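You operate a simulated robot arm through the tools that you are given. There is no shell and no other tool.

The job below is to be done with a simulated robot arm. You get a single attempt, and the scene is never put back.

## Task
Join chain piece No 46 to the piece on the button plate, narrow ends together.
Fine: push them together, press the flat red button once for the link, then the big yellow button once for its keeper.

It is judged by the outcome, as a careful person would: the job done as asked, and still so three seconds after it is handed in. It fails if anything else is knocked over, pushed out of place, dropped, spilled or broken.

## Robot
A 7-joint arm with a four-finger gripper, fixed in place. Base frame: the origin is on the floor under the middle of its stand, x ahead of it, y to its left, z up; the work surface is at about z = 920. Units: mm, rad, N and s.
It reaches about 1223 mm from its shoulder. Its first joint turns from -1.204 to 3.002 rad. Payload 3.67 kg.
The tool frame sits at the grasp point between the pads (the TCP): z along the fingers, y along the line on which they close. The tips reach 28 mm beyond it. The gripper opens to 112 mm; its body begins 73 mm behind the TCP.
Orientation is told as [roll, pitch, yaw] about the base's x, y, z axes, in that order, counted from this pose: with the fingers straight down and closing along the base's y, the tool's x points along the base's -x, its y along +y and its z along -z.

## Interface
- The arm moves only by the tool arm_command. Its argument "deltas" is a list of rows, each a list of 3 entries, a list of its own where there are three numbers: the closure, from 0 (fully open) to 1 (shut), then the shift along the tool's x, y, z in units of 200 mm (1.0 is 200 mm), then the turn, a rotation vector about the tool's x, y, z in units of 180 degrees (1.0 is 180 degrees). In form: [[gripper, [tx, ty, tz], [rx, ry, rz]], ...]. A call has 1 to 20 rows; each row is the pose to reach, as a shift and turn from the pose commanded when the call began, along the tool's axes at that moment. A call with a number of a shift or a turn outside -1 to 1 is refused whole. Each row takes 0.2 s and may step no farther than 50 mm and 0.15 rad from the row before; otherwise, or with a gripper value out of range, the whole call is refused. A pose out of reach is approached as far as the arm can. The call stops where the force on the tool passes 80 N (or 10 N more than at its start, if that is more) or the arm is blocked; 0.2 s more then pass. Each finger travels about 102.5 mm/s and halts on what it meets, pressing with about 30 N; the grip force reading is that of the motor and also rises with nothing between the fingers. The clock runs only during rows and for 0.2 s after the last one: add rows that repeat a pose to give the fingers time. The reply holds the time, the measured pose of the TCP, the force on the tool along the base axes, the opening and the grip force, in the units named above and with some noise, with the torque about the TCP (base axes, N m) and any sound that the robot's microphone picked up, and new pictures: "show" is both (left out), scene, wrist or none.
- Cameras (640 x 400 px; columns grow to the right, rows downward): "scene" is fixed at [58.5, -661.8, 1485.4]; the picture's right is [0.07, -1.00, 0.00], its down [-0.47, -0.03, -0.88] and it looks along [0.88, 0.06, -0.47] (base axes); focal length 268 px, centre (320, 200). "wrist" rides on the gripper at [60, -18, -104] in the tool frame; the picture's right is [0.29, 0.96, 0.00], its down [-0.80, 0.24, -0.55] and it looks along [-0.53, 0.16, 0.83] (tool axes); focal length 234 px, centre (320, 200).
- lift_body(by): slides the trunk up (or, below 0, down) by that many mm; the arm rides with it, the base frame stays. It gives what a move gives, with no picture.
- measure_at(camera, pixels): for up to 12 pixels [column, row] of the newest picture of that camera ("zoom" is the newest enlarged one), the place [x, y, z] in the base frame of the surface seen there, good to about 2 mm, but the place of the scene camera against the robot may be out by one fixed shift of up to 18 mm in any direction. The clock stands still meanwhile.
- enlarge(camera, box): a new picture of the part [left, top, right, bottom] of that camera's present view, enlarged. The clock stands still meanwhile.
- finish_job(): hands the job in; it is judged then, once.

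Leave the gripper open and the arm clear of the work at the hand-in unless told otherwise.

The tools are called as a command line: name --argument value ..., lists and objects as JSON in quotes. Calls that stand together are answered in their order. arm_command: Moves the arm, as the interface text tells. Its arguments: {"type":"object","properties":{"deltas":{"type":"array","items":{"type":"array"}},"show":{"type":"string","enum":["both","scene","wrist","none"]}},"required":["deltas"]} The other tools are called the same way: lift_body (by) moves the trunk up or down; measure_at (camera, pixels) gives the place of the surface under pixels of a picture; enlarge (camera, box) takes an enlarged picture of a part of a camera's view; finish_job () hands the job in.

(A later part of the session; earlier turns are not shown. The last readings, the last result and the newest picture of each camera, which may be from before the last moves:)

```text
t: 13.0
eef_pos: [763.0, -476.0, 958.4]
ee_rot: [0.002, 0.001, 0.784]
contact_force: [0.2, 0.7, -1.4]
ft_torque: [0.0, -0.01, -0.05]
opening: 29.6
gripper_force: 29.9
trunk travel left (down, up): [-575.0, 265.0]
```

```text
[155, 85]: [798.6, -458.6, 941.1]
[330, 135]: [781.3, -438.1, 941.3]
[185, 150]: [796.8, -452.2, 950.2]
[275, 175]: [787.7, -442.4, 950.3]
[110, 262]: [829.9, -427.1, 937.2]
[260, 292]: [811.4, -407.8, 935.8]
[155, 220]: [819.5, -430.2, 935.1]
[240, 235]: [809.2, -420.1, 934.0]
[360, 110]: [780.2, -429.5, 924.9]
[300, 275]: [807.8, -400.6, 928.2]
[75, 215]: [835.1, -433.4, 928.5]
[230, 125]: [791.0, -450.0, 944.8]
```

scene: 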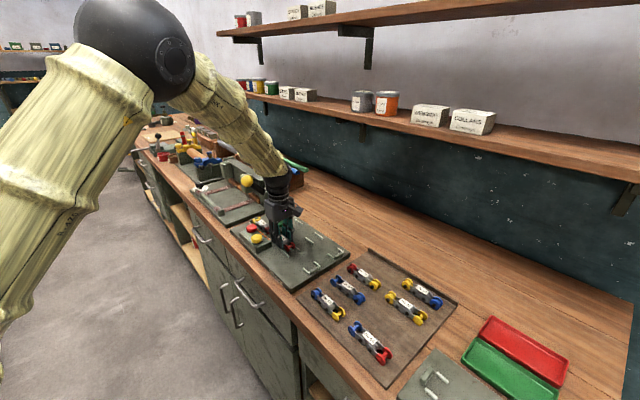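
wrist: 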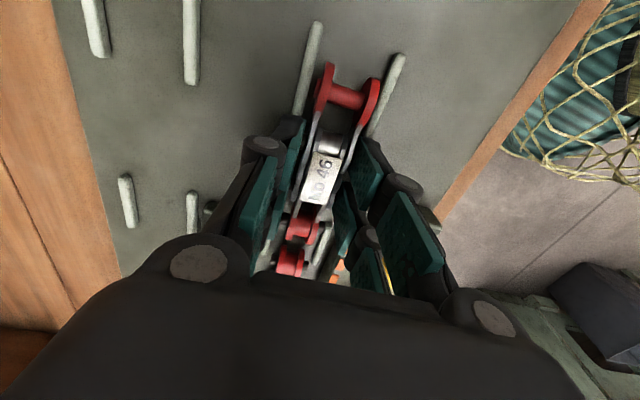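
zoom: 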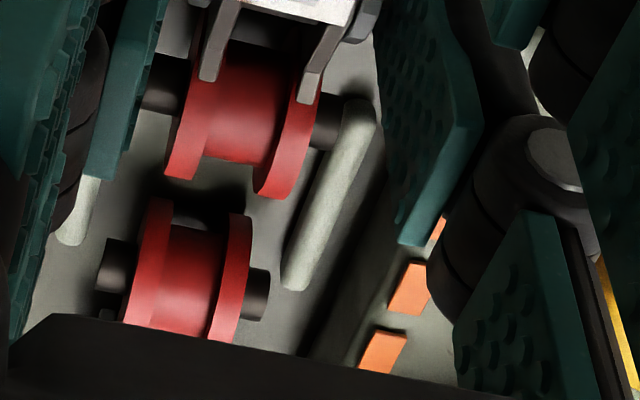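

The narrow ends are aligned to within ~0.2 mm sideways; No 46 is ~3.5 mm above seated height and ~20 mm short of contact. I'll lower 3 mm gently and read the force.

arm_command --deltas '[[1, [0, 0, 0.005], [0, 0, 0]], [1, [0, 0, 0.01], [0, 0, 0]], [1, [0, 0, 0.0125], [0, 0, 0]], [1, [0, 0, 0.0125], [0, 0, 0]], [1, [0, 0, 0.0125], [0, 0, 0]]]' --show "none"

```text
t: 14.2
eef_pos: [762.2, -474.6, 955.2]
ee_rot: [0.0, -0.001, 0.784]
contact_force: [-0.2, -0.9, 0.2]
ft_torque: [-0.14, 0.04, 0.06]
opening: 29.8
gripper_force: 30.1
trunk travel left (down, up): [-575.0, 265.0]
```

arm_command --deltas '[[1, [0, 0, 0.0025], [0, 0, 0]], [1, [0, 0, 0.0025], [0, 0, 0]], [1, [0, 0, 0.0025], [0, 0, 0]]]' --show "wrist"

enlarge --camera "wrist" --box '[260, 200, 380, 290]'

```text
t: 15.0
eef_pos: [763.0, -475.8, 955.8]
ee_rot: [0.001, 0.001, 0.785]
contact_force: [1.2, -2.9, 6.9]
ft_torque: [-0.34, 0.22, 0.1]
opening: 29.7
gripper_force: 30.2
trunk travel left (down, up): [-575.0, 265.0]
```

wrist: 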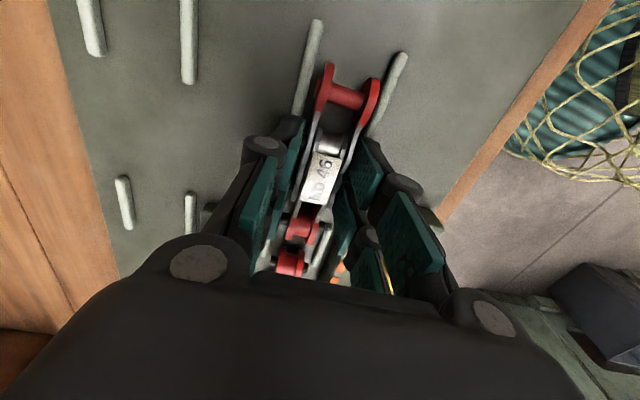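

```text
4.44 times, centred on (320, 245) of wrist
```

zoom: 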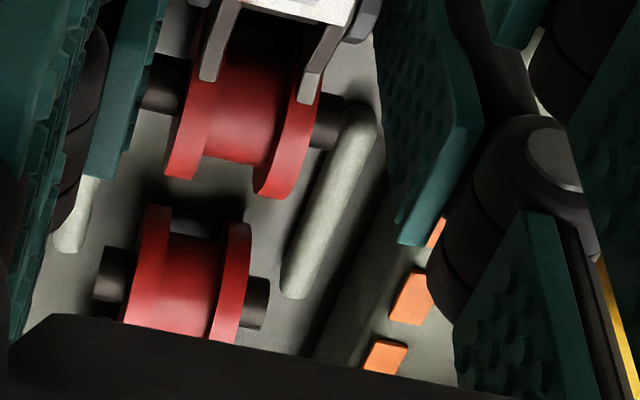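

The piece now rests on the plate (Fz ≈ 7 N). I'll ease up 0.5 mm and slide it 16 mm along the lane toward No 57.

arm_command --deltas '[[1, [0, 0, -0.0025], [0, 0, 0]], [1, [-0.02, 0, -0.0025], [0, 0, 0]], [1, [-0.04, 0, -0.0025], [0, 0, 0]], [1, [-0.06, 0, -0.0025], [0, 0, 0]], [1, [-0.08, 0, -0.0025], [0, 0, 0]], [1, [-0.08, 0, -0.0025], [0, 0, 0]], [1, [-0.08, 0, -0.0025], [0, 0, 0]]]' --show "wrist"

enlarge --camera "wrist" --box '[260, 200, 380, 290]'

```text
t: 16.6
eef_pos: [775.6, -464.7, 956.2]
ee_rot: [0.001, 0.001, 0.785]
contact_force: [0.0, 1.3, -0.5]
ft_torque: [-0.06, 0.0, -0.01]
opening: 29.7
gripper_force: 29.4
trunk travel left (down, up): [-575.0, 265.0]
```

wrist: 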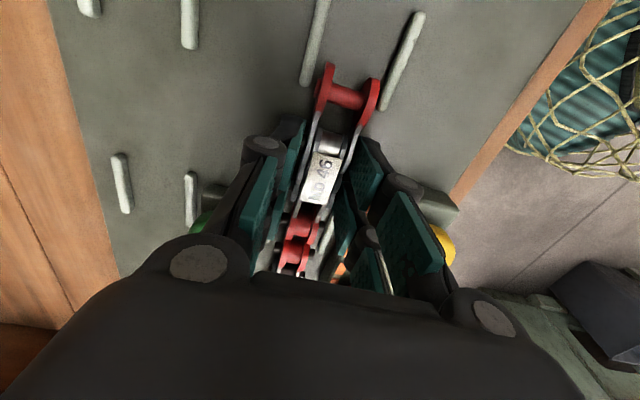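

```text
4.44 times, centred on (320, 245) of wrist
```

zoom: 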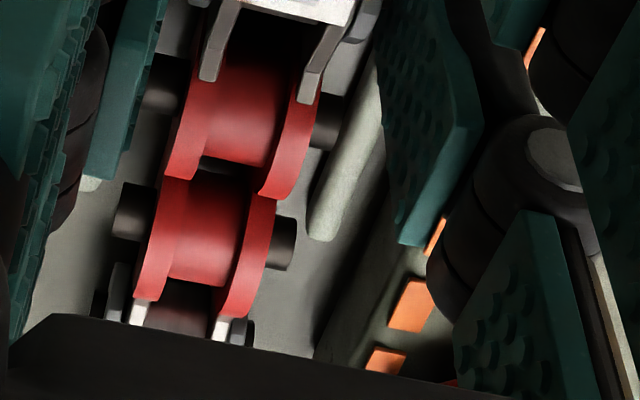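

measure_at --camera "zoom" --pixels '[[155, 85], [330, 120], [130, 212], [282, 243], [185, 150], [275, 180], [160, 210], [265, 225], [100, 175], [90, 185], [405, 238], [90, 178]]'

```text
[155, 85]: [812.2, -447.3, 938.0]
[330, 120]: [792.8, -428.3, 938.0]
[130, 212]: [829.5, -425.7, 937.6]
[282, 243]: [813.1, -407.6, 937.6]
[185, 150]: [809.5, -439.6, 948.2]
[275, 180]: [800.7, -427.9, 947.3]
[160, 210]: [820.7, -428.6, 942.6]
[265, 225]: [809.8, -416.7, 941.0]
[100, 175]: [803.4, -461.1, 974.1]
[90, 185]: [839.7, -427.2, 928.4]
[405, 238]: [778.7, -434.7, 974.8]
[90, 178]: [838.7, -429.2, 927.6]
```

Centre distance is now ~28 mm, near contact. I'll push on 2 mm slowly and read the force.

arm_command --deltas '[[1, [-0.005, 0, 0], [0, 0, 0]], [1, [-0.01, 0, 0], [0, 0, 0]], [1, [-0.01, 0, 0], [0, 0, 0]], [1, [-0.01, 0, 0], [0, 0, 0]]]' --show "wrist"

enlarge --camera "wrist" --box '[260, 200, 380, 290]'

```text
t: 17.6
eef_pos: [775.4, -462.5, 956.5]
ee_rot: [0.0, 0.0, 0.786]
contact_force: [-0.2, -0.7, 3.3]
ft_torque: [-0.24, 0.21, 0.02]
opening: 29.7
gripper_force: 30.3
trunk travel left (down, up): [-575.0, 265.0]
```

wrist: 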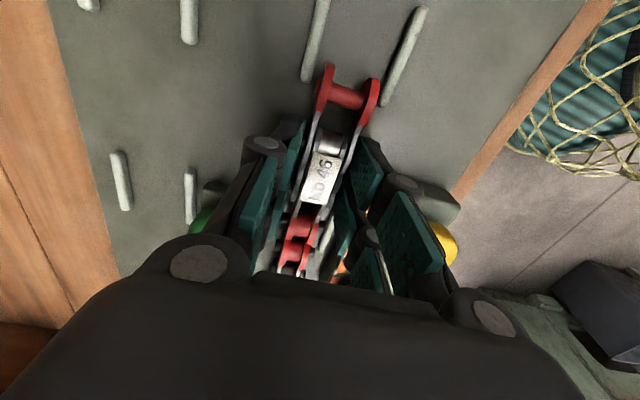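

```text
4.44 times, centred on (320, 245) of wrist
```

zoom: 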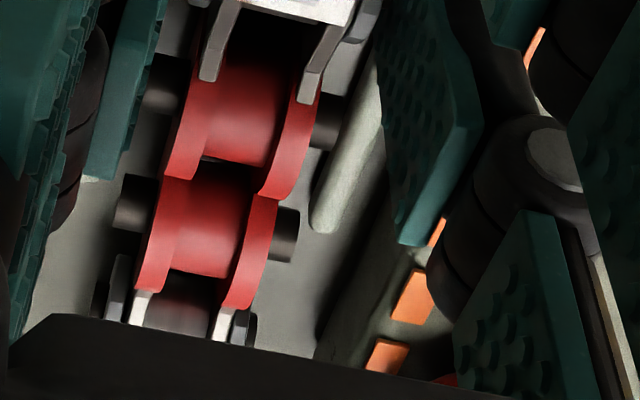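

Force is still low; the flanges look almost touching. I'll push 2 mm more.

arm_command --deltas '[[1, [-0.005, 0, 0], [0, 0, 0]], [1, [-0.01, 0, 0], [0, 0, 0]], [1, [-0.01, 0, 0], [0, 0, 0]], [1, [-0.01, 0, 0], [0, 0, 0]]]' --show "wrist"

enlarge --camera "wrist" --box '[260, 200, 380, 290]'

```text
t: 18.6
eef_pos: [776.9, -462.4, 954.9]
ee_rot: [0.001, 0.0, 0.783]
contact_force: [-7.9, -5.6, 2.8]
ft_torque: [-0.17, 0.14, -0.02]
opening: 29.9
gripper_force: 30.1
trunk travel left (down, up): [-575.0, 265.0]
```

wrist: 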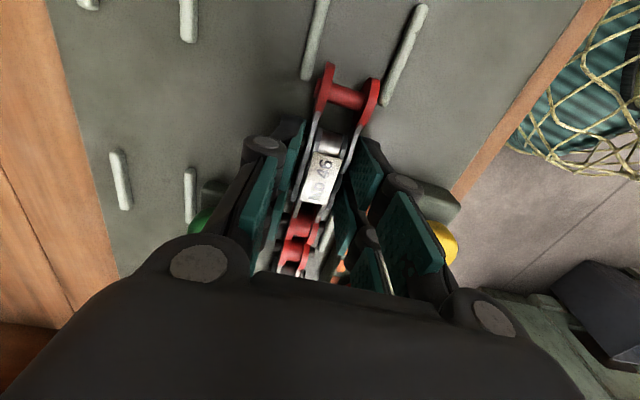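

```text
4.44 times, centred on (320, 245) of wrist
```

zoom: 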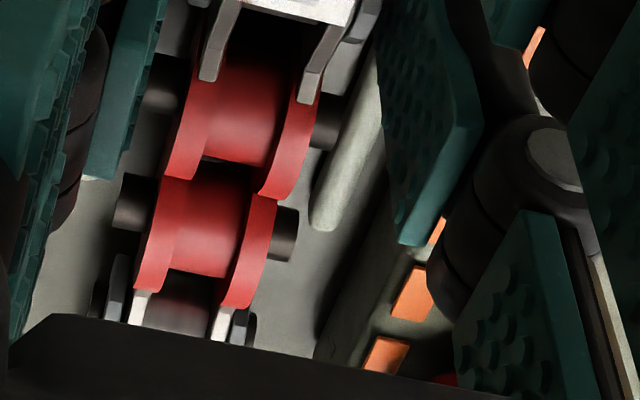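

Now a push-back of ~9.5 N along the lane: contact. I'll verify by measuring the pins.

measure_at --camera "zoom" --pixels '[[155, 85], [330, 120], [130, 205], [285, 235], [185, 150], [275, 180], [155, 240], [245, 270], [100, 178], [90, 185], [320, 215], [240, 110]]'

enlarge --camera "scene" --box '[240, 200, 300, 250]'

```text
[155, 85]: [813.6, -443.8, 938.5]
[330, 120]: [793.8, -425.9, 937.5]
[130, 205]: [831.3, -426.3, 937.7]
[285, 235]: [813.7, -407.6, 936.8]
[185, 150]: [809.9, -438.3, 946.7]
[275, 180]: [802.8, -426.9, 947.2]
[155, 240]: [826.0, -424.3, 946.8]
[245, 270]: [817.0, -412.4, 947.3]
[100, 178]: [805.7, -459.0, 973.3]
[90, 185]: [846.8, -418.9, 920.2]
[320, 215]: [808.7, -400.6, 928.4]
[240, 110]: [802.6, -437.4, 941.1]
```

```text
8.00 times, centred on (270, 225) of scene
```

zoom: 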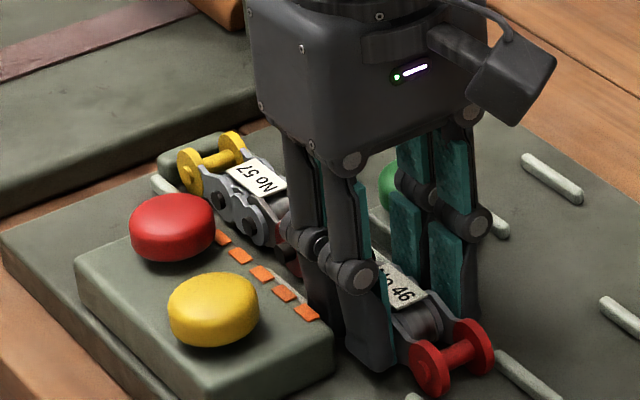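

Pin centres are 26 mm apart: rollers touch, and they're aligned within ~0.6 mm. I'll open the fingers only slightly (to ~34 mm, to stay clear of the housing).

arm_command --deltas '[[0.7, [0, 0, 0], [0, 0, 0]], [0.7, [0.005, 0, 0], [0, 0, 0]], [0.7, [0.005, 0, 0], [0, 0, 0]]]' --show "wrist"

enlarge --camera "wrist" --box '[250, 60, 410, 290]'

```text
t: 19.4
eef_pos: [777.0, -462.5, 954.9]
ee_rot: [-0.001, 0.0, 0.786]
contact_force: [-0.2, 0.0, 0.2]
ft_torque: [-0.01, -0.03, -0.05]
opening: 33.7
gripper_force: 0.0
trunk travel left (down, up): [-575.0, 265.0]
```

wrist: 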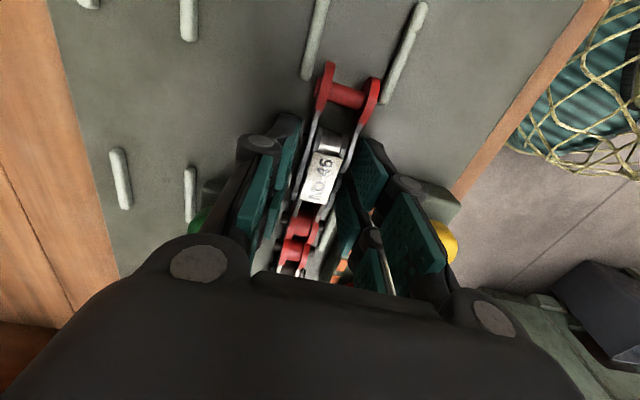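

```text
1.74 times, centred on (330, 175) of wrist
```

zoom: 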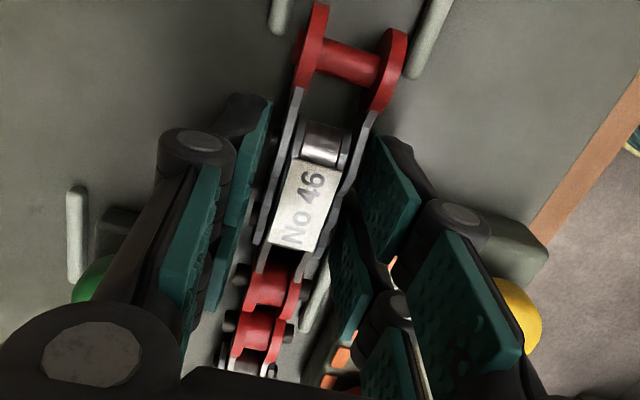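

Released with zero force, No 46 staying in place. I'll lift straight up ~90 mm, slowly at first.

arm_command --deltas '[[0.7, [0, 0, -0.03], [0, 0, 0]], [0.7, [0, 0, -0.08], [0, 0, 0]], [0.7, [0, 0, -0.15], [0, 0, 0]], [0.7, [0, 0, -0.3], [0, 0, 0]], [0.7, [0, 0, -0.45], [0, 0, 0]], [0.7, [0, 0, -0.45], [0, 0, 0]]]'

enlarge --camera "wrist" --box '[250, 60, 410, 290]'

enlarge --camera "scene" --box '[230, 190, 320, 260]'

```text
t: 20.8
eef_pos: [775.8, -460.7, 1044.8]
ee_rot: [0.002, 0.0, 0.785]
contact_force: [1.1, 0.4, -0.2]
ft_torque: [0.02, -0.01, 0.0]
opening: 33.3
gripper_force: 0.1
trunk travel left (down, up): [-575.0, 265.0]
```

scene: 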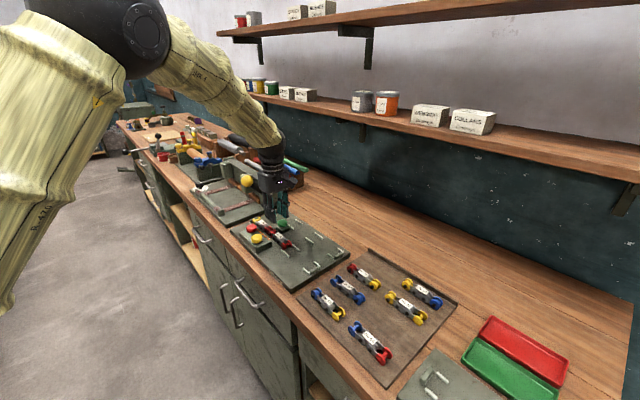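
wrist: 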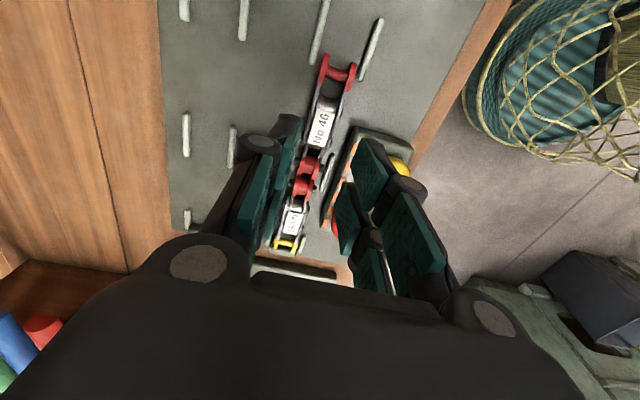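

```text
1.74 times, centred on (330, 175) of wrist
```

zoom: 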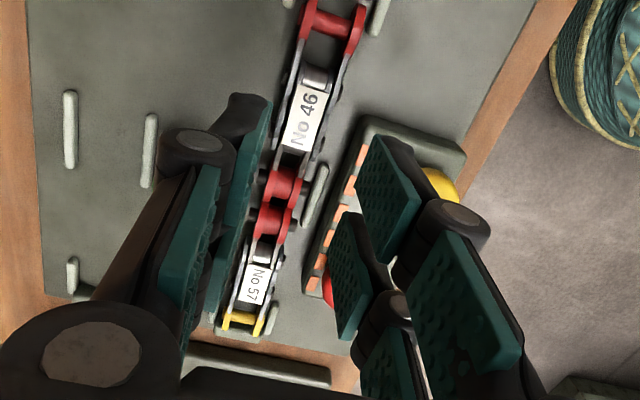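

```text
5.71 times, centred on (275, 225) of scene
```

zoom: 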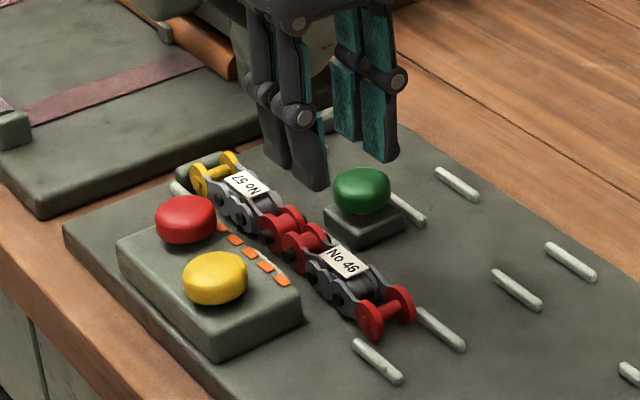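

The two pieces lie narrow end to narrow end. I'll zoom on the joint to check the gap and alignment.

enlarge --camera "scene" --box '[258, 217, 290, 241]'

enlarge --camera "wrist" --box '[270, 130, 350, 230]'

```text
16.00 times, centred on (274, 229) of scene
```

zoom: 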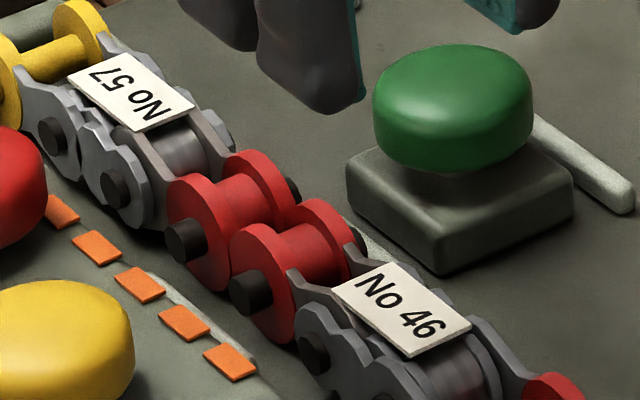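

```text
4.00 times, centred on (310, 180) of wrist
```

zoom: 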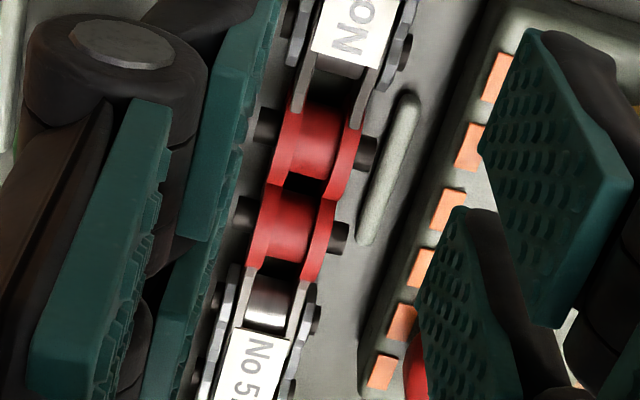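

measure_at --camera "zoom" --pixels '[[268, 130], [366, 152], [245, 212], [338, 238], [295, 165], [345, 178], [268, 225], [320, 240], [284, 182], [335, 195]]'

```text
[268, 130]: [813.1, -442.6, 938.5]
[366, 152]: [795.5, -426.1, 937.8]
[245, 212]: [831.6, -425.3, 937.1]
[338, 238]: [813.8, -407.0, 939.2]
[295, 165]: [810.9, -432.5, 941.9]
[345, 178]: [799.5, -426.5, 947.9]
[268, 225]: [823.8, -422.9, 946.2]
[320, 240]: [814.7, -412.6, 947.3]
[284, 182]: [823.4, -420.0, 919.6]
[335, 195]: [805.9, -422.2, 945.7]
```

The rollers touch (25.9 mm centre distance, aligned). Next I need exact button centres: I'll rise, open the gripper and back off a little for a clear wrist view of red and yellow.

arm_command --deltas '[[0.5, [0.02, 0.03, -0.12], [0, 0, 0]], [0.2, [0.06, 0.09, -0.25], [0, 0, 0]], [0, [0.1135, 0.18, -0.375], [0, 0, 0]], [0, [0.1135, 0.18, -0.375], [0, 0, 0]], [0, [0.1135, 0.18, -0.375], [0, 0, 0]]]'

enlarge --camera "wrist" --box '[270, 110, 390, 230]'

```text
t: 22.0
eef_pos: [733.6, -450.8, 1122.1]
ee_rot: [0.0, -0.001, 0.786]
contact_force: [-0.5, -0.2, 0.8]
ft_torque: [0.02, 0.01, -0.02]
opening: 111.9
gripper_force: 0.1
trunk travel left (down, up): [-575.0, 265.0]
```

scene: 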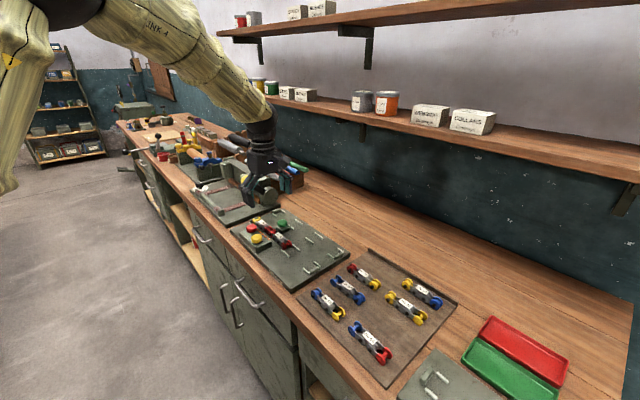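
wrist: 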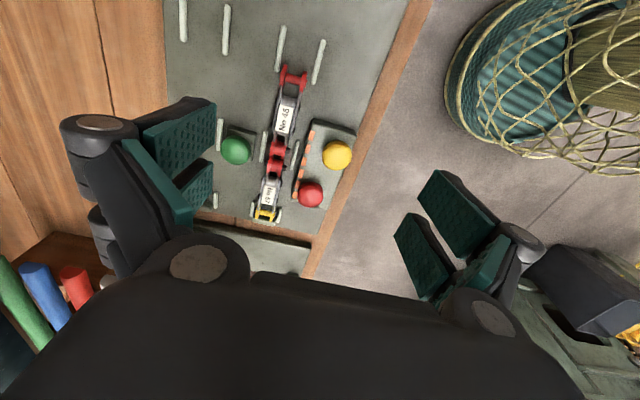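

```text
3.33 times, centred on (330, 170) of wrist
```

zoom: 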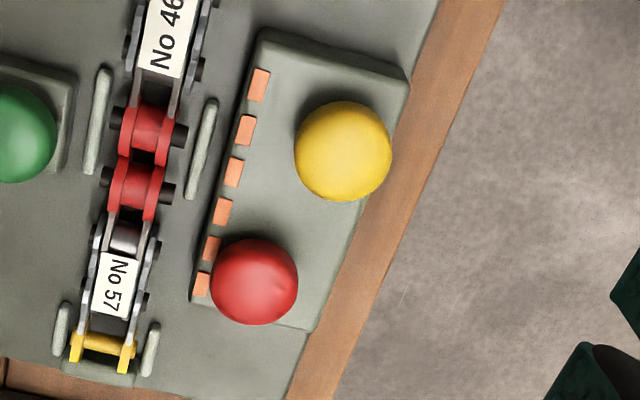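

measure_at --camera "zoom" --pixels '[[254, 281], [254, 250], [254, 312], [222, 281], [286, 281], [235, 262], [343, 150], [343, 112], [343, 188], [305, 150], [381, 150], [320, 125]]'

```text
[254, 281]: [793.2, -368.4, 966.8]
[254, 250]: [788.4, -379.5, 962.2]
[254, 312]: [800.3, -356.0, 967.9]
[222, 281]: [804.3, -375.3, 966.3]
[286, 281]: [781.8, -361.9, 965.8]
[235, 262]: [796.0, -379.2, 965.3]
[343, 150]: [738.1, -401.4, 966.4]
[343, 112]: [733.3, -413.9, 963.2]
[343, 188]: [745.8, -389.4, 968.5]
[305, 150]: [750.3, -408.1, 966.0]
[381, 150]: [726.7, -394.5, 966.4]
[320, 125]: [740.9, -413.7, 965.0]
```

Red centre ≈ (795.5,-364.8), yellow ≈ (738.9,-398.8), both tops ≈ 968, radius ~18 mm. Before moving over red, I'll check how near the neighbouring machine with the yellow knob stands.

enlarge --camera "scene" --box '[185, 145, 325, 245]'

```text
4.00 times, centred on (255, 195) of scene
```

zoom: 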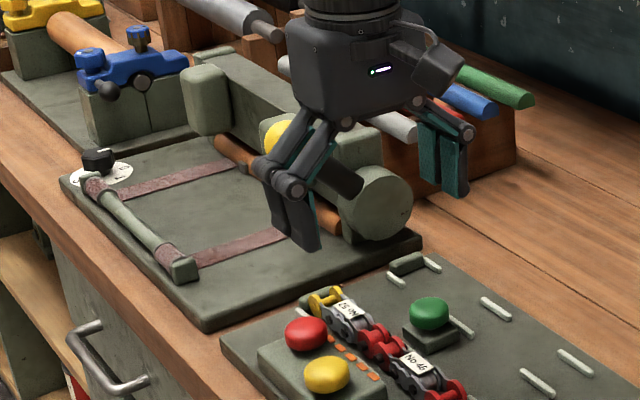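

measure_at --camera "zoom" --pixels '[[275, 135], [385, 190], [345, 180], [200, 320], [325, 290], [180, 265], [205, 90], [360, 150], [305, 325], [327, 365]]'

```text
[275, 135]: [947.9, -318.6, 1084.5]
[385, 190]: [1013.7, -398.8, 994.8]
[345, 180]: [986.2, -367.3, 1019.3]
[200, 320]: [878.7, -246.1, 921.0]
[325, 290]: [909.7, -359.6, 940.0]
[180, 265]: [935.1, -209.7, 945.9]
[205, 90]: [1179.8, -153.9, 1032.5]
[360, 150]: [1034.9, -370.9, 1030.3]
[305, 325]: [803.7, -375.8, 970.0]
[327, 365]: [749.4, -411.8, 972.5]
```

The knob is ~125 mm beyond where I'd press, so there's room. I'll shut the fingers and move so the rear finger pair (16 mm behind the TCP) is above red, at z≈1060 (tips ≈ 1032, still 64 mm above the button).

arm_command --deltas '[[0.5, [-0.1, 0.014, 0.03], [0, 0, 0]], [1, [-0.28, 0.04, 0.12], [0, 0, 0]], [1, [-0.46, 0.065, 0.22], [0, 0, 0]], [1, [-0.6025, 0.085, 0.31], [0, 0, 0]], [1, [-0.6025, 0.085, 0.31], [0, 0, 0]], [1, [-0.6025, 0.085, 0.31], [0, 0, 0]]]'

enlarge --camera "wrist" --box '[230, 80, 410, 260]'

enlarge --camera "scene" --box '[215, 160, 315, 250]'

```text
t: 23.4
eef_pos: [809.4, -354.5, 1060.6]
ee_rot: [-0.001, 0.0, 0.785]
contact_force: [0.1, -0.5, 0.2]
ft_torque: [0.01, 0.0, 0.01]
opening: 0.0
gripper_force: 29.7
trunk travel left (down, up): [-575.0, 265.0]
```

scene: 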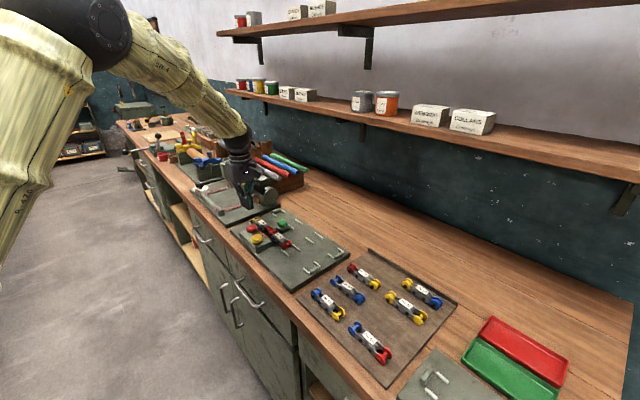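
wrist: 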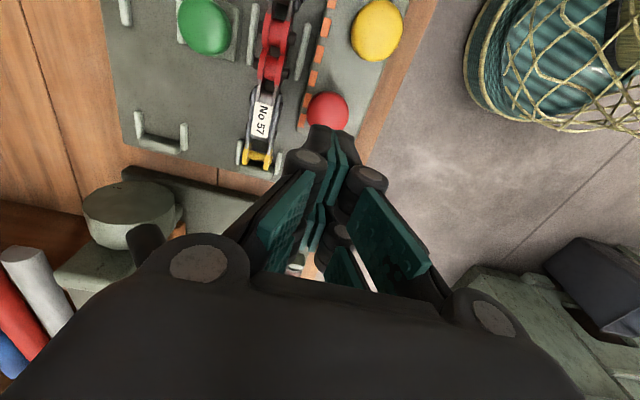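

```text
2.22 times, centred on (320, 170) of wrist
```

zoom: 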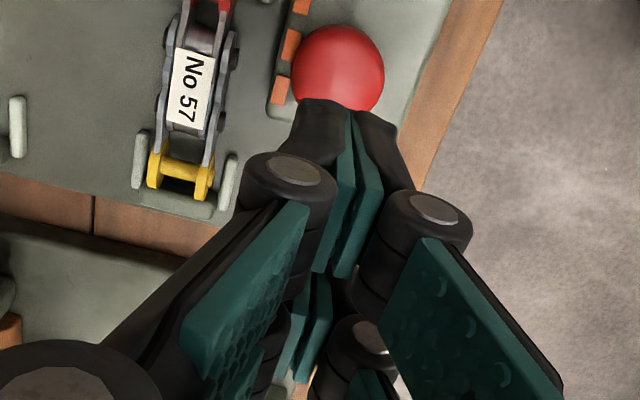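

```text
4.44 times, centred on (265, 205) of scene
```

zoom: 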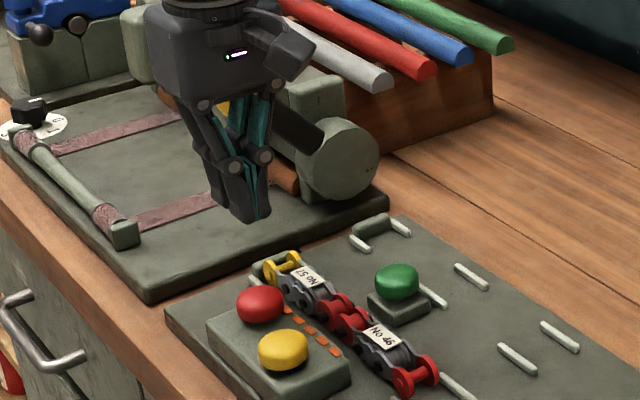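

Red centre in the tool frame is about (+17, +2.5) mm, i.e. right under the rear finger pair. I'll shift 2.5 mm sideways and descend to z≈1002 (tips ~6 mm above the button).

arm_command --deltas '[[1, [0, 0.0125, 0.1], [0, 0, 0]], [1, [0, 0.0125, 0.19], [0, 0, 0]], [1, [0, 0.0125, 0.26], [0, 0, 0]], [1, [0, 0.0125, 0.293], [0, 0, 0]], [1, [0, 0.0125, 0.293], [0, 0, 0]], [1, [0, 0.0125, 0.293], [0, 0, 0]]]'

enlarge --camera "wrist" --box '[230, 60, 430, 260]'

enlarge --camera "scene" --box '[225, 190, 305, 250]'

```text
t: 24.8
eef_pos: [806.0, -353.7, 1001.5]
ee_rot: [0.0, -0.001, 0.785]
contact_force: [-1.0, 0.3, 0.3]
ft_torque: [0.01, 0.02, 0.02]
opening: 0.0
gripper_force: 30.2
trunk travel left (down, up): [-575.0, 265.0]
```

scene: 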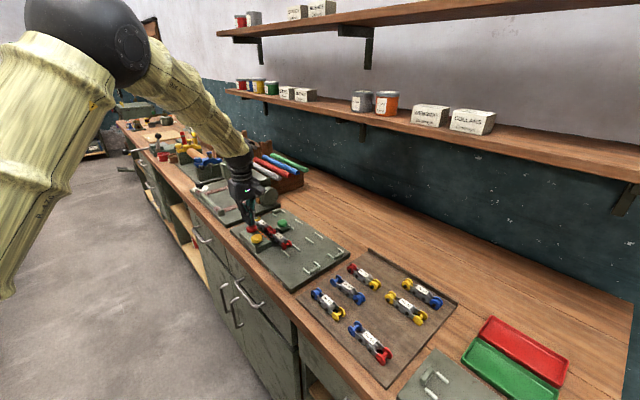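
wrist: 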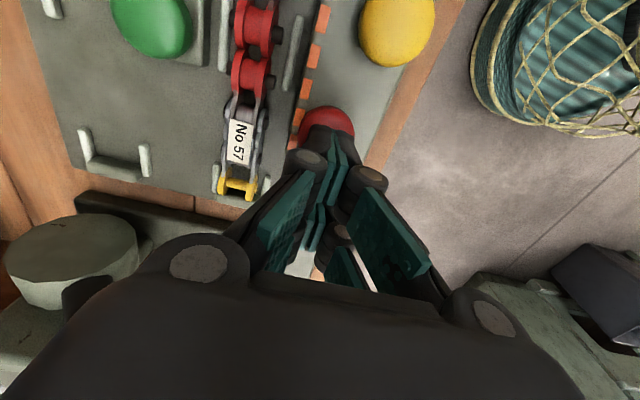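

```text
2.00 times, centred on (330, 160) of wrist
```

zoom: 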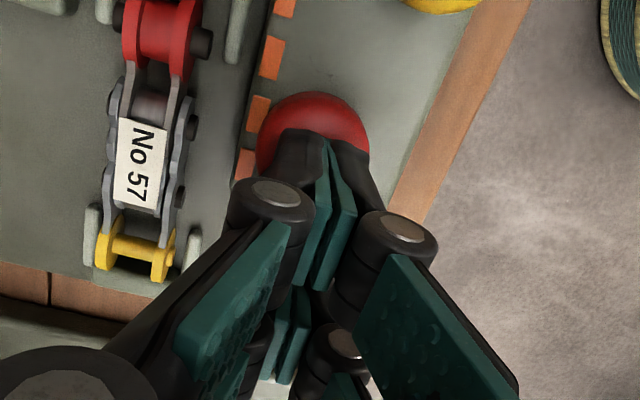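

```text
6.67 times, centred on (265, 220) of scene
```

zoom: 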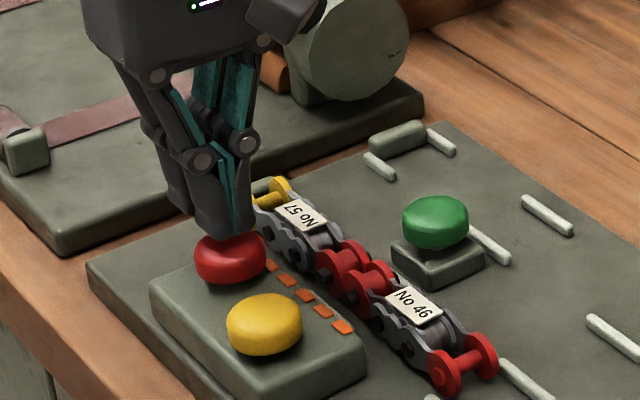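

The closed rear fingers are right over red. I'll press down slowly 8 mm and listen for a sound.

arm_command --deltas '[[1, [0, 0, 0.0125], [0, 0, 0]], [1, [0, 0, 0.02], [0, 0, 0]], [1, [0, 0, 0.0275], [0, 0, 0]], [1, [0, 0, 0.035], [0, 0, 0]], [1, [0, 0, 0.04], [0, 0, 0]], [1, [0, 0, 0.04], [0, 0, 0]]]'

```text
t: 26.2
eef_pos: [807.0, -353.9, 991.7]
ee_rot: [0.001, 0.0, 0.787]
contact_force: [0.3, 0.2, 0.7]
ft_torque: [-0.02, 0.0, 0.01]
opening: 5.8
gripper_force: 35.4
trunk travel left (down, up): [-575.0, 265.0]
```

scene: 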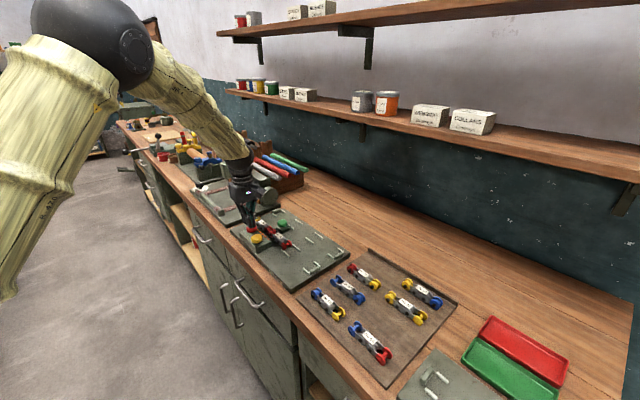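
wrist: 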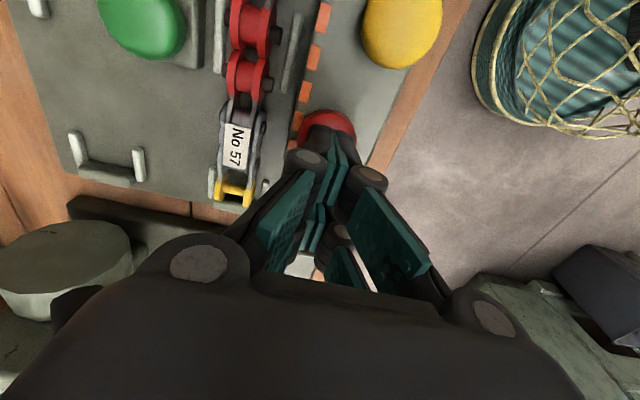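

Opening reads 5.8 mm although commanded shut and no force shows. I'll zoom in to see how the fingers sit on the button.

enlarge --camera "scene" --box '[235, 200, 285, 250]'

enlarge --camera "wrist" --box '[270, 90, 390, 210]'

```text
8.00 times, centred on (260, 225) of scene
```

zoom: 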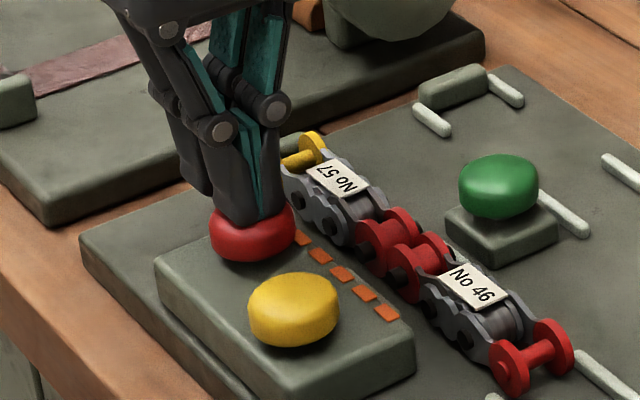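

```text
3.33 times, centred on (330, 150) of wrist
```

zoom: 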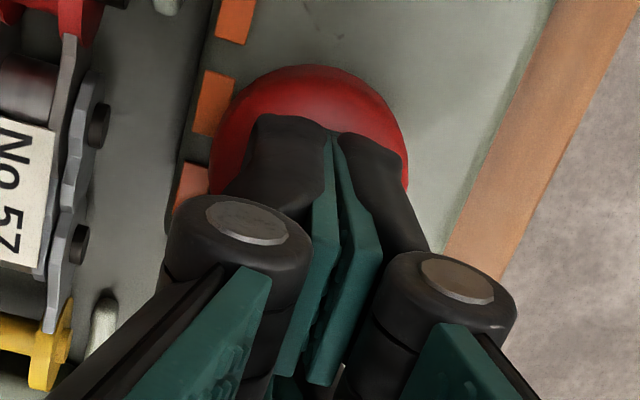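

No sound yet. I'll hold one row to re-read force and opening before deciding how much further to press.

arm_command --deltas '[[1, [0, 0, 0], [0, 0, 0]], [1, [0, 0, 0], [0, 0, 0]]]' --show "none"

```text
t: 26.8
eef_pos: [805.9, -354.0, 991.8]
ee_rot: [-0.001, 0.0, 0.785]
contact_force: [0.6, -0.4, 0.8]
ft_torque: [-0.02, 0.03, 0.0]
opening: 6.4
gripper_force: 36.0
trunk travel left (down, up): [-575.0, 265.0]
```

measure_at --camera "zoom" --pixels '[[290, 118], [262, 122], [365, 138], [300, 95], [320, 75], [230, 150], [390, 130], [400, 165]]'

```text
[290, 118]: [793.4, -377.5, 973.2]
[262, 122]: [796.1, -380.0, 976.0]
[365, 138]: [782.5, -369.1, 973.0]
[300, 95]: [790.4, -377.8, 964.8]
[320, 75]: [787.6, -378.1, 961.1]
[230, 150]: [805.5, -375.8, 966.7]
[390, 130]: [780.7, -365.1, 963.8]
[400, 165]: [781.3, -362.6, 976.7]
```

The button top is still at ~966.5 (not depressed), tips just on it. I'll go 2 mm further and watch how force and opening change.

arm_command --deltas '[[1, [0, 0, 0.005], [0, 0, 0]], [1, [0, 0, 0.01], [0, 0, 0]], [1, [0, 0, 0.01], [0, 0, 0]]]' --show "wrist"

enlarge --camera "scene" --box '[240, 205, 275, 240]'

```text
t: 27.6
eef_pos: [805.4, -353.9, 991.2]
ee_rot: [-0.001, -0.001, 0.786]
contact_force: [0.7, -0.4, 2.4]
ft_torque: [-0.04, -0.02, -0.01]
opening: 6.2
gripper_force: 35.5
trunk travel left (down, up): [-575.0, 265.0]
```

wrist: 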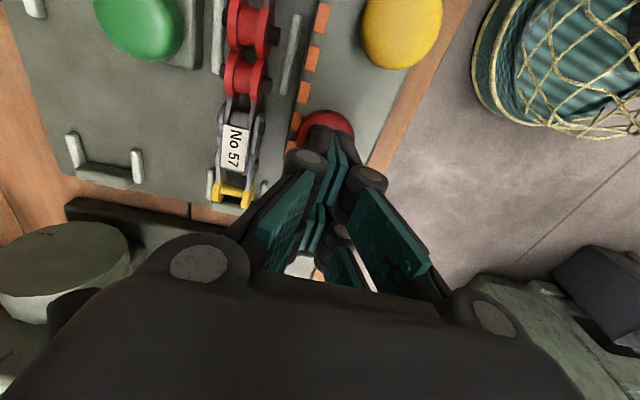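

```text
11.43 times, centred on (258, 222) of scene
```

zoom: 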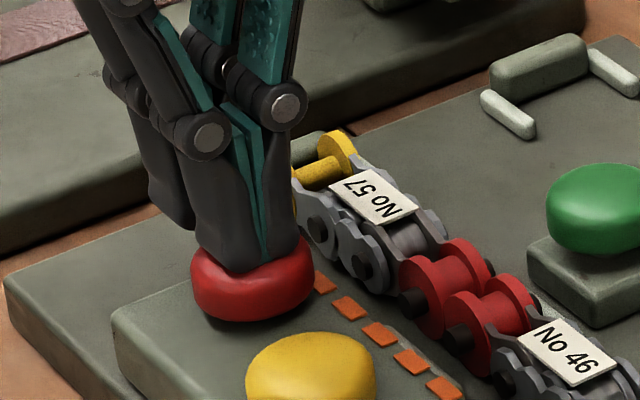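

Force has begun to rise (2.4 N), fingers flat on the button top. I'll press 3 mm more.

arm_command --deltas '[[1, [0, 0, 0.005], [0, 0, 0]], [1, [0, 0, 0.01], [0, 0, 0]], [1, [0, 0, 0.015], [0, 0, 0]], [1, [0, 0, 0.015], [0, 0, 0]]]' --show "none"

```text
t: 28.6
eef_pos: [806.8, -353.1, 987.2]
ee_rot: [0.0, 0.001, 0.786]
contact_force: [0.9, 0.8, 3.7]
ft_torque: [0.0, 0.0, 0.04]
opening: 5.8
gripper_force: 36.1
trunk travel left (down, up): [-575.0, 265.0]
```

A soft spring (~1 N/mm); no sound yet. Pressing 3 mm more.

arm_command --deltas '[[1, [0, 0, 0.005], [0, 0, 0]], [1, [0, 0, 0.01], [0, 0, 0]], [1, [0, 0, 0.015], [0, 0, 0]], [1, [0, 0, 0.015], [0, 0, 0]]]' --show "scene"

enlarge --camera "scene" --box '[240, 205, 290, 245]'

```text
t: 29.6
eef_pos: [805.7, -353.1, 984.9]
ee_rot: [0.0, -0.001, 0.787]
contact_force: [-1.2, -0.8, 4.3]
ft_torque: [-0.06, 0.1, -0.04]
opening: 6.0
gripper_force: 36.0
trunk travel left (down, up): [-575.0, 265.0]
```

scene: 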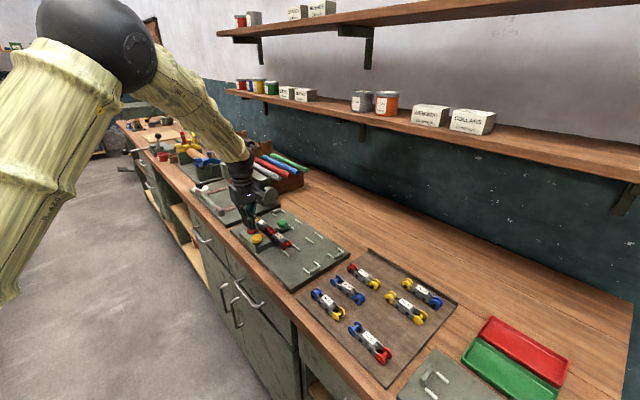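

```text
10.00 times, centred on (265, 225) of scene
```

zoom: 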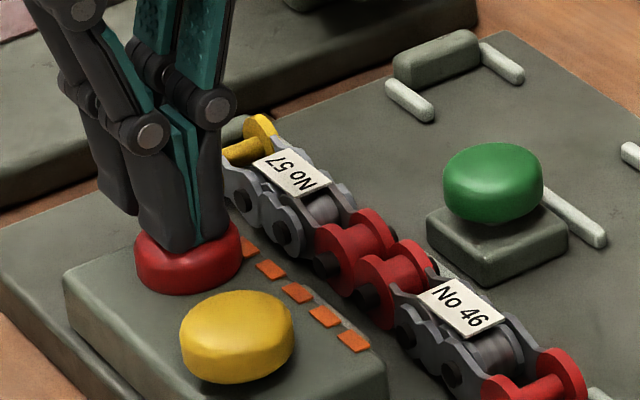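

The button is sinking; still no click. Pressing 3 mm more.

arm_command --deltas '[[1, [0, 0, 0.005], [0, 0, 0]], [1, [0, 0, 0.01], [0, 0, 0]], [1, [0, 0, 0.015], [0, 0, 0]], [1, [0, 0, 0.015], [0, 0, 0]]]' --show "scene"

enlarge --camera "scene" --box '[240, 205, 290, 245]'

```text
t: 30.6
eef_pos: [805.7, -353.7, 981.8]
ee_rot: [0.001, 0.001, 0.786]
contact_force: [-1.2, -1.2, 7.0]
ft_torque: [-0.11, 0.11, -0.02]
opening: 5.9
gripper_force: 35.4
trunk travel left (down, up): [-575.0, 265.0]
```

scene: 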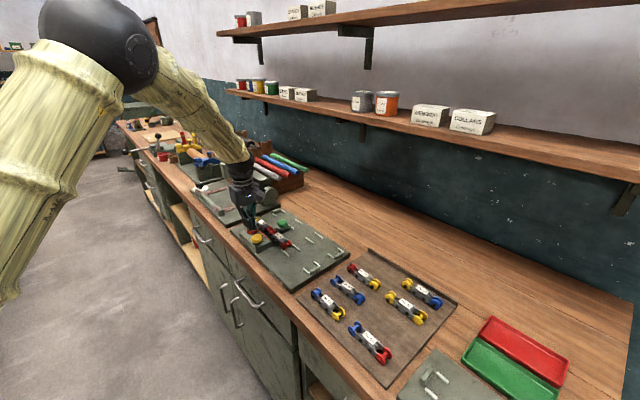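

```text
10.00 times, centred on (265, 225) of scene
```

zoom: 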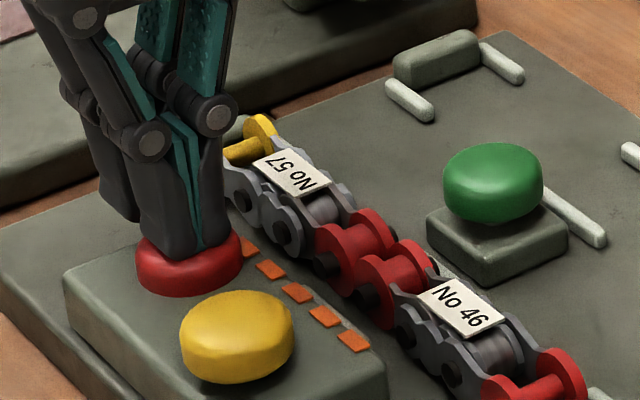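

Force 7 N, button well down. Another 2 mm.

arm_command --deltas '[[1, [0, 0, 0.005], [0, 0, 0]], [1, [0, 0, 0.01], [0, 0, 0]], [1, [0, 0, 0.01], [0, 0, 0]]]' --show "scene"

enlarge --camera "scene" --box '[240, 205, 290, 245]'

```text
t: 31.4
eef_pos: [805.8, -353.5, 980.0]
ee_rot: [-0.001, 0.001, 0.786]
contact_force: [-1.0, -2.4, 7.7]
ft_torque: [-0.11, 0.12, 0.03]
opening: 6.1
gripper_force: 35.2
trunk travel left (down, up): [-575.0, 265.0]
heard: click
```

scene: 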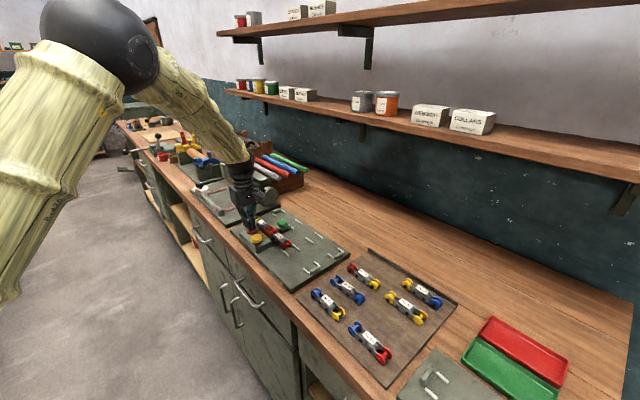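

```text
10.00 times, centred on (265, 225) of scene
```

zoom: 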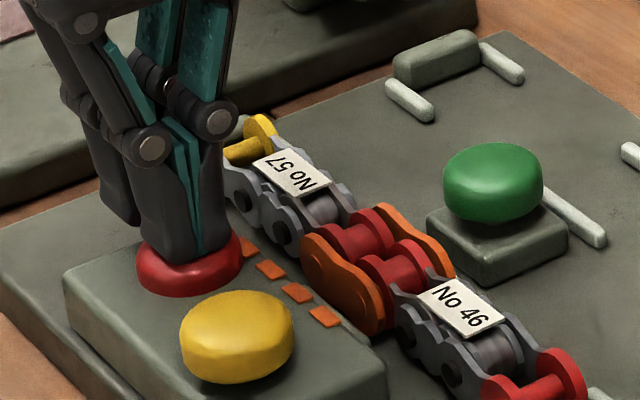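

A click was heard and the orange link is in place at the joint. Now I'll lift straight off in one smooth motion so red is pressed only once.

arm_command --deltas '[[1, [0, 0, -0.06], [0, 0, 0]], [1, [0, 0, -0.15], [0, 0, 0]], [1, [0, 0, -0.28], [0, 0, 0]], [1, [0, 0, -0.4], [0, 0, 0]], [1, [0, 0, -0.4], [0, 0, 0]]]'

enlarge --camera "scene" --box '[235, 195, 295, 245]'

enlarge --camera "wrist" --box '[210, 0, 430, 160]'

```text
t: 32.6
eef_pos: [806.7, -355.0, 1057.8]
ee_rot: [0.004, -0.001, 0.785]
contact_force: [0.0, 0.4, 0.0]
ft_torque: [-0.03, 0.04, 0.0]
opening: 0.3
gripper_force: 36.1
trunk travel left (down, up): [-575.0, 265.0]
```

scene: 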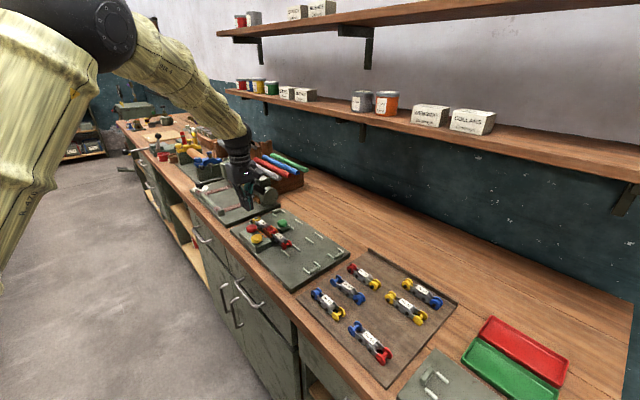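
wrist: 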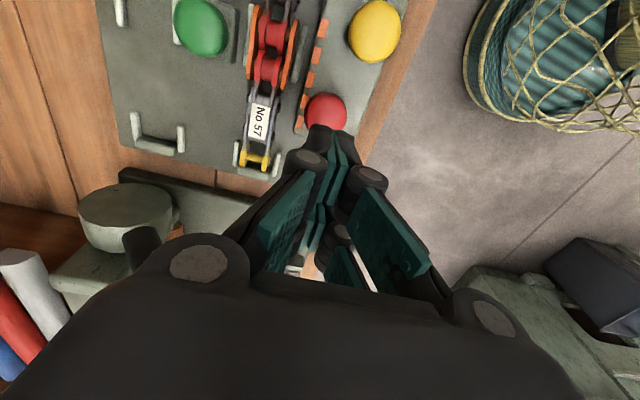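

```text
8.00 times, centred on (265, 220) of scene
```

zoom: 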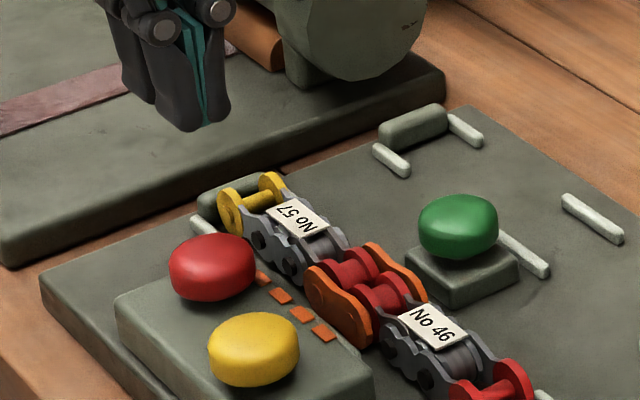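

```text
2.50 times, centred on (320, 80) of wrist
```

zoom: 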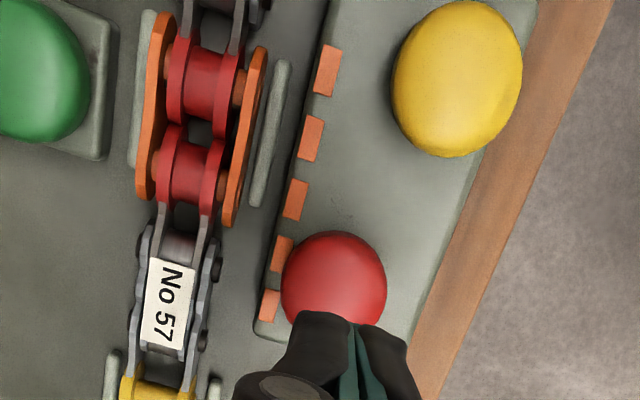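

Red has popped back and the link spans both rollers on both sides. Next, yellow: I'll move at the same height so the front finger pair is above yellow's centre (738.9,-398.8), keeping away from red.

arm_command --deltas '[[1, [0.13, 0.023, -0.01], [0, 0, 0]], [1, [0.3, 0.053, -0.01], [0, 0, 0]], [1, [0.44, 0.078, -0.01], [0, 0, 0]], [1, [0.477, 0.0845, -0.01], [0, 0, 0]], [1, [0.477, 0.0845, -0.01], [0, 0, 0]], [1, [0.477, 0.0845, -0.01], [0, 0, 0]]]'

enlarge --camera "wrist" --box '[230, 80, 410, 280]'

enlarge --camera "scene" --box '[225, 180, 305, 250]'

```text
t: 34.0
eef_pos: [727.5, -408.7, 1060.2]
ee_rot: [0.0, 0.001, 0.786]
contact_force: [0.3, 0.6, -0.1]
ft_torque: [0.01, 0.0, -0.04]
opening: 0.1
gripper_force: 35.6
trunk travel left (down, up): [-575.0, 265.0]
```

scene: 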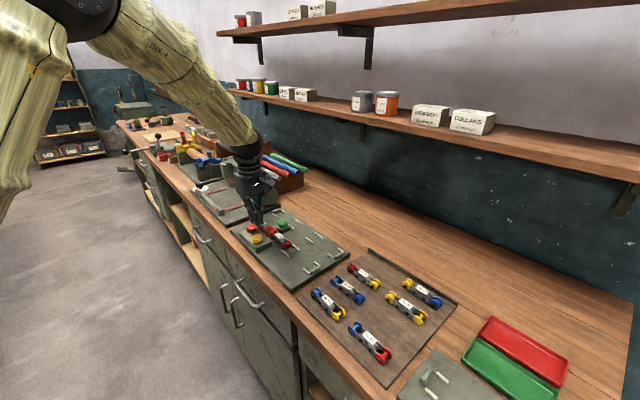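
wrist: 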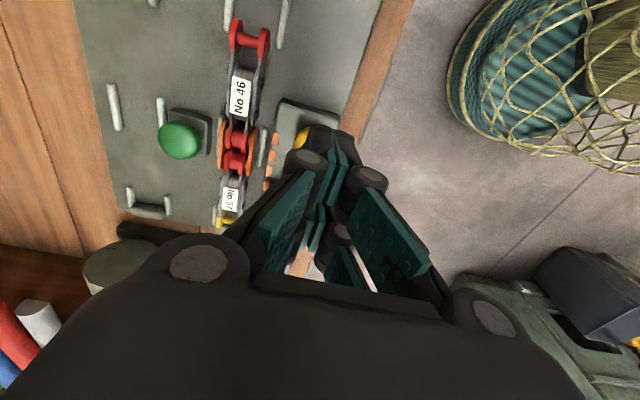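

```text
2.00 times, centred on (320, 180) of wrist
```

zoom: 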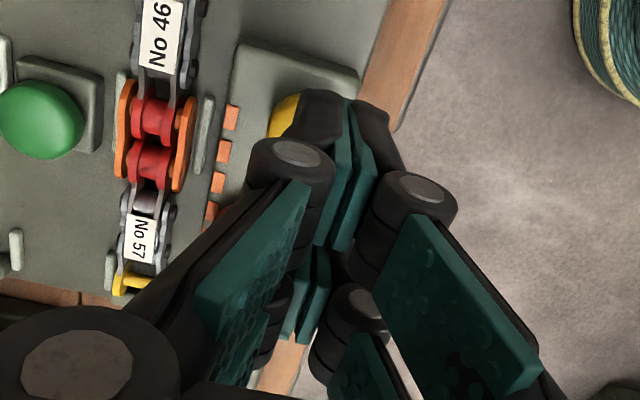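

```text
5.71 times, centred on (265, 215) of scene
```

zoom: 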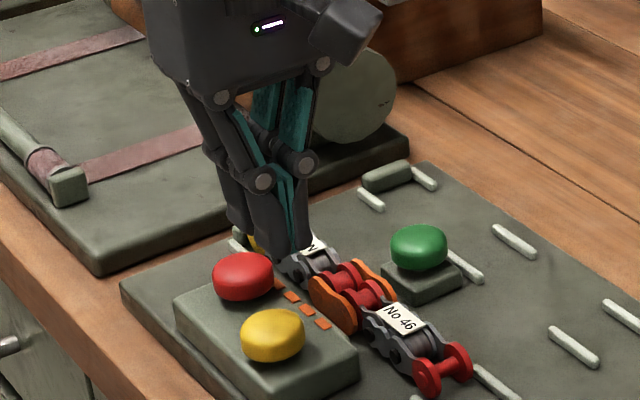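

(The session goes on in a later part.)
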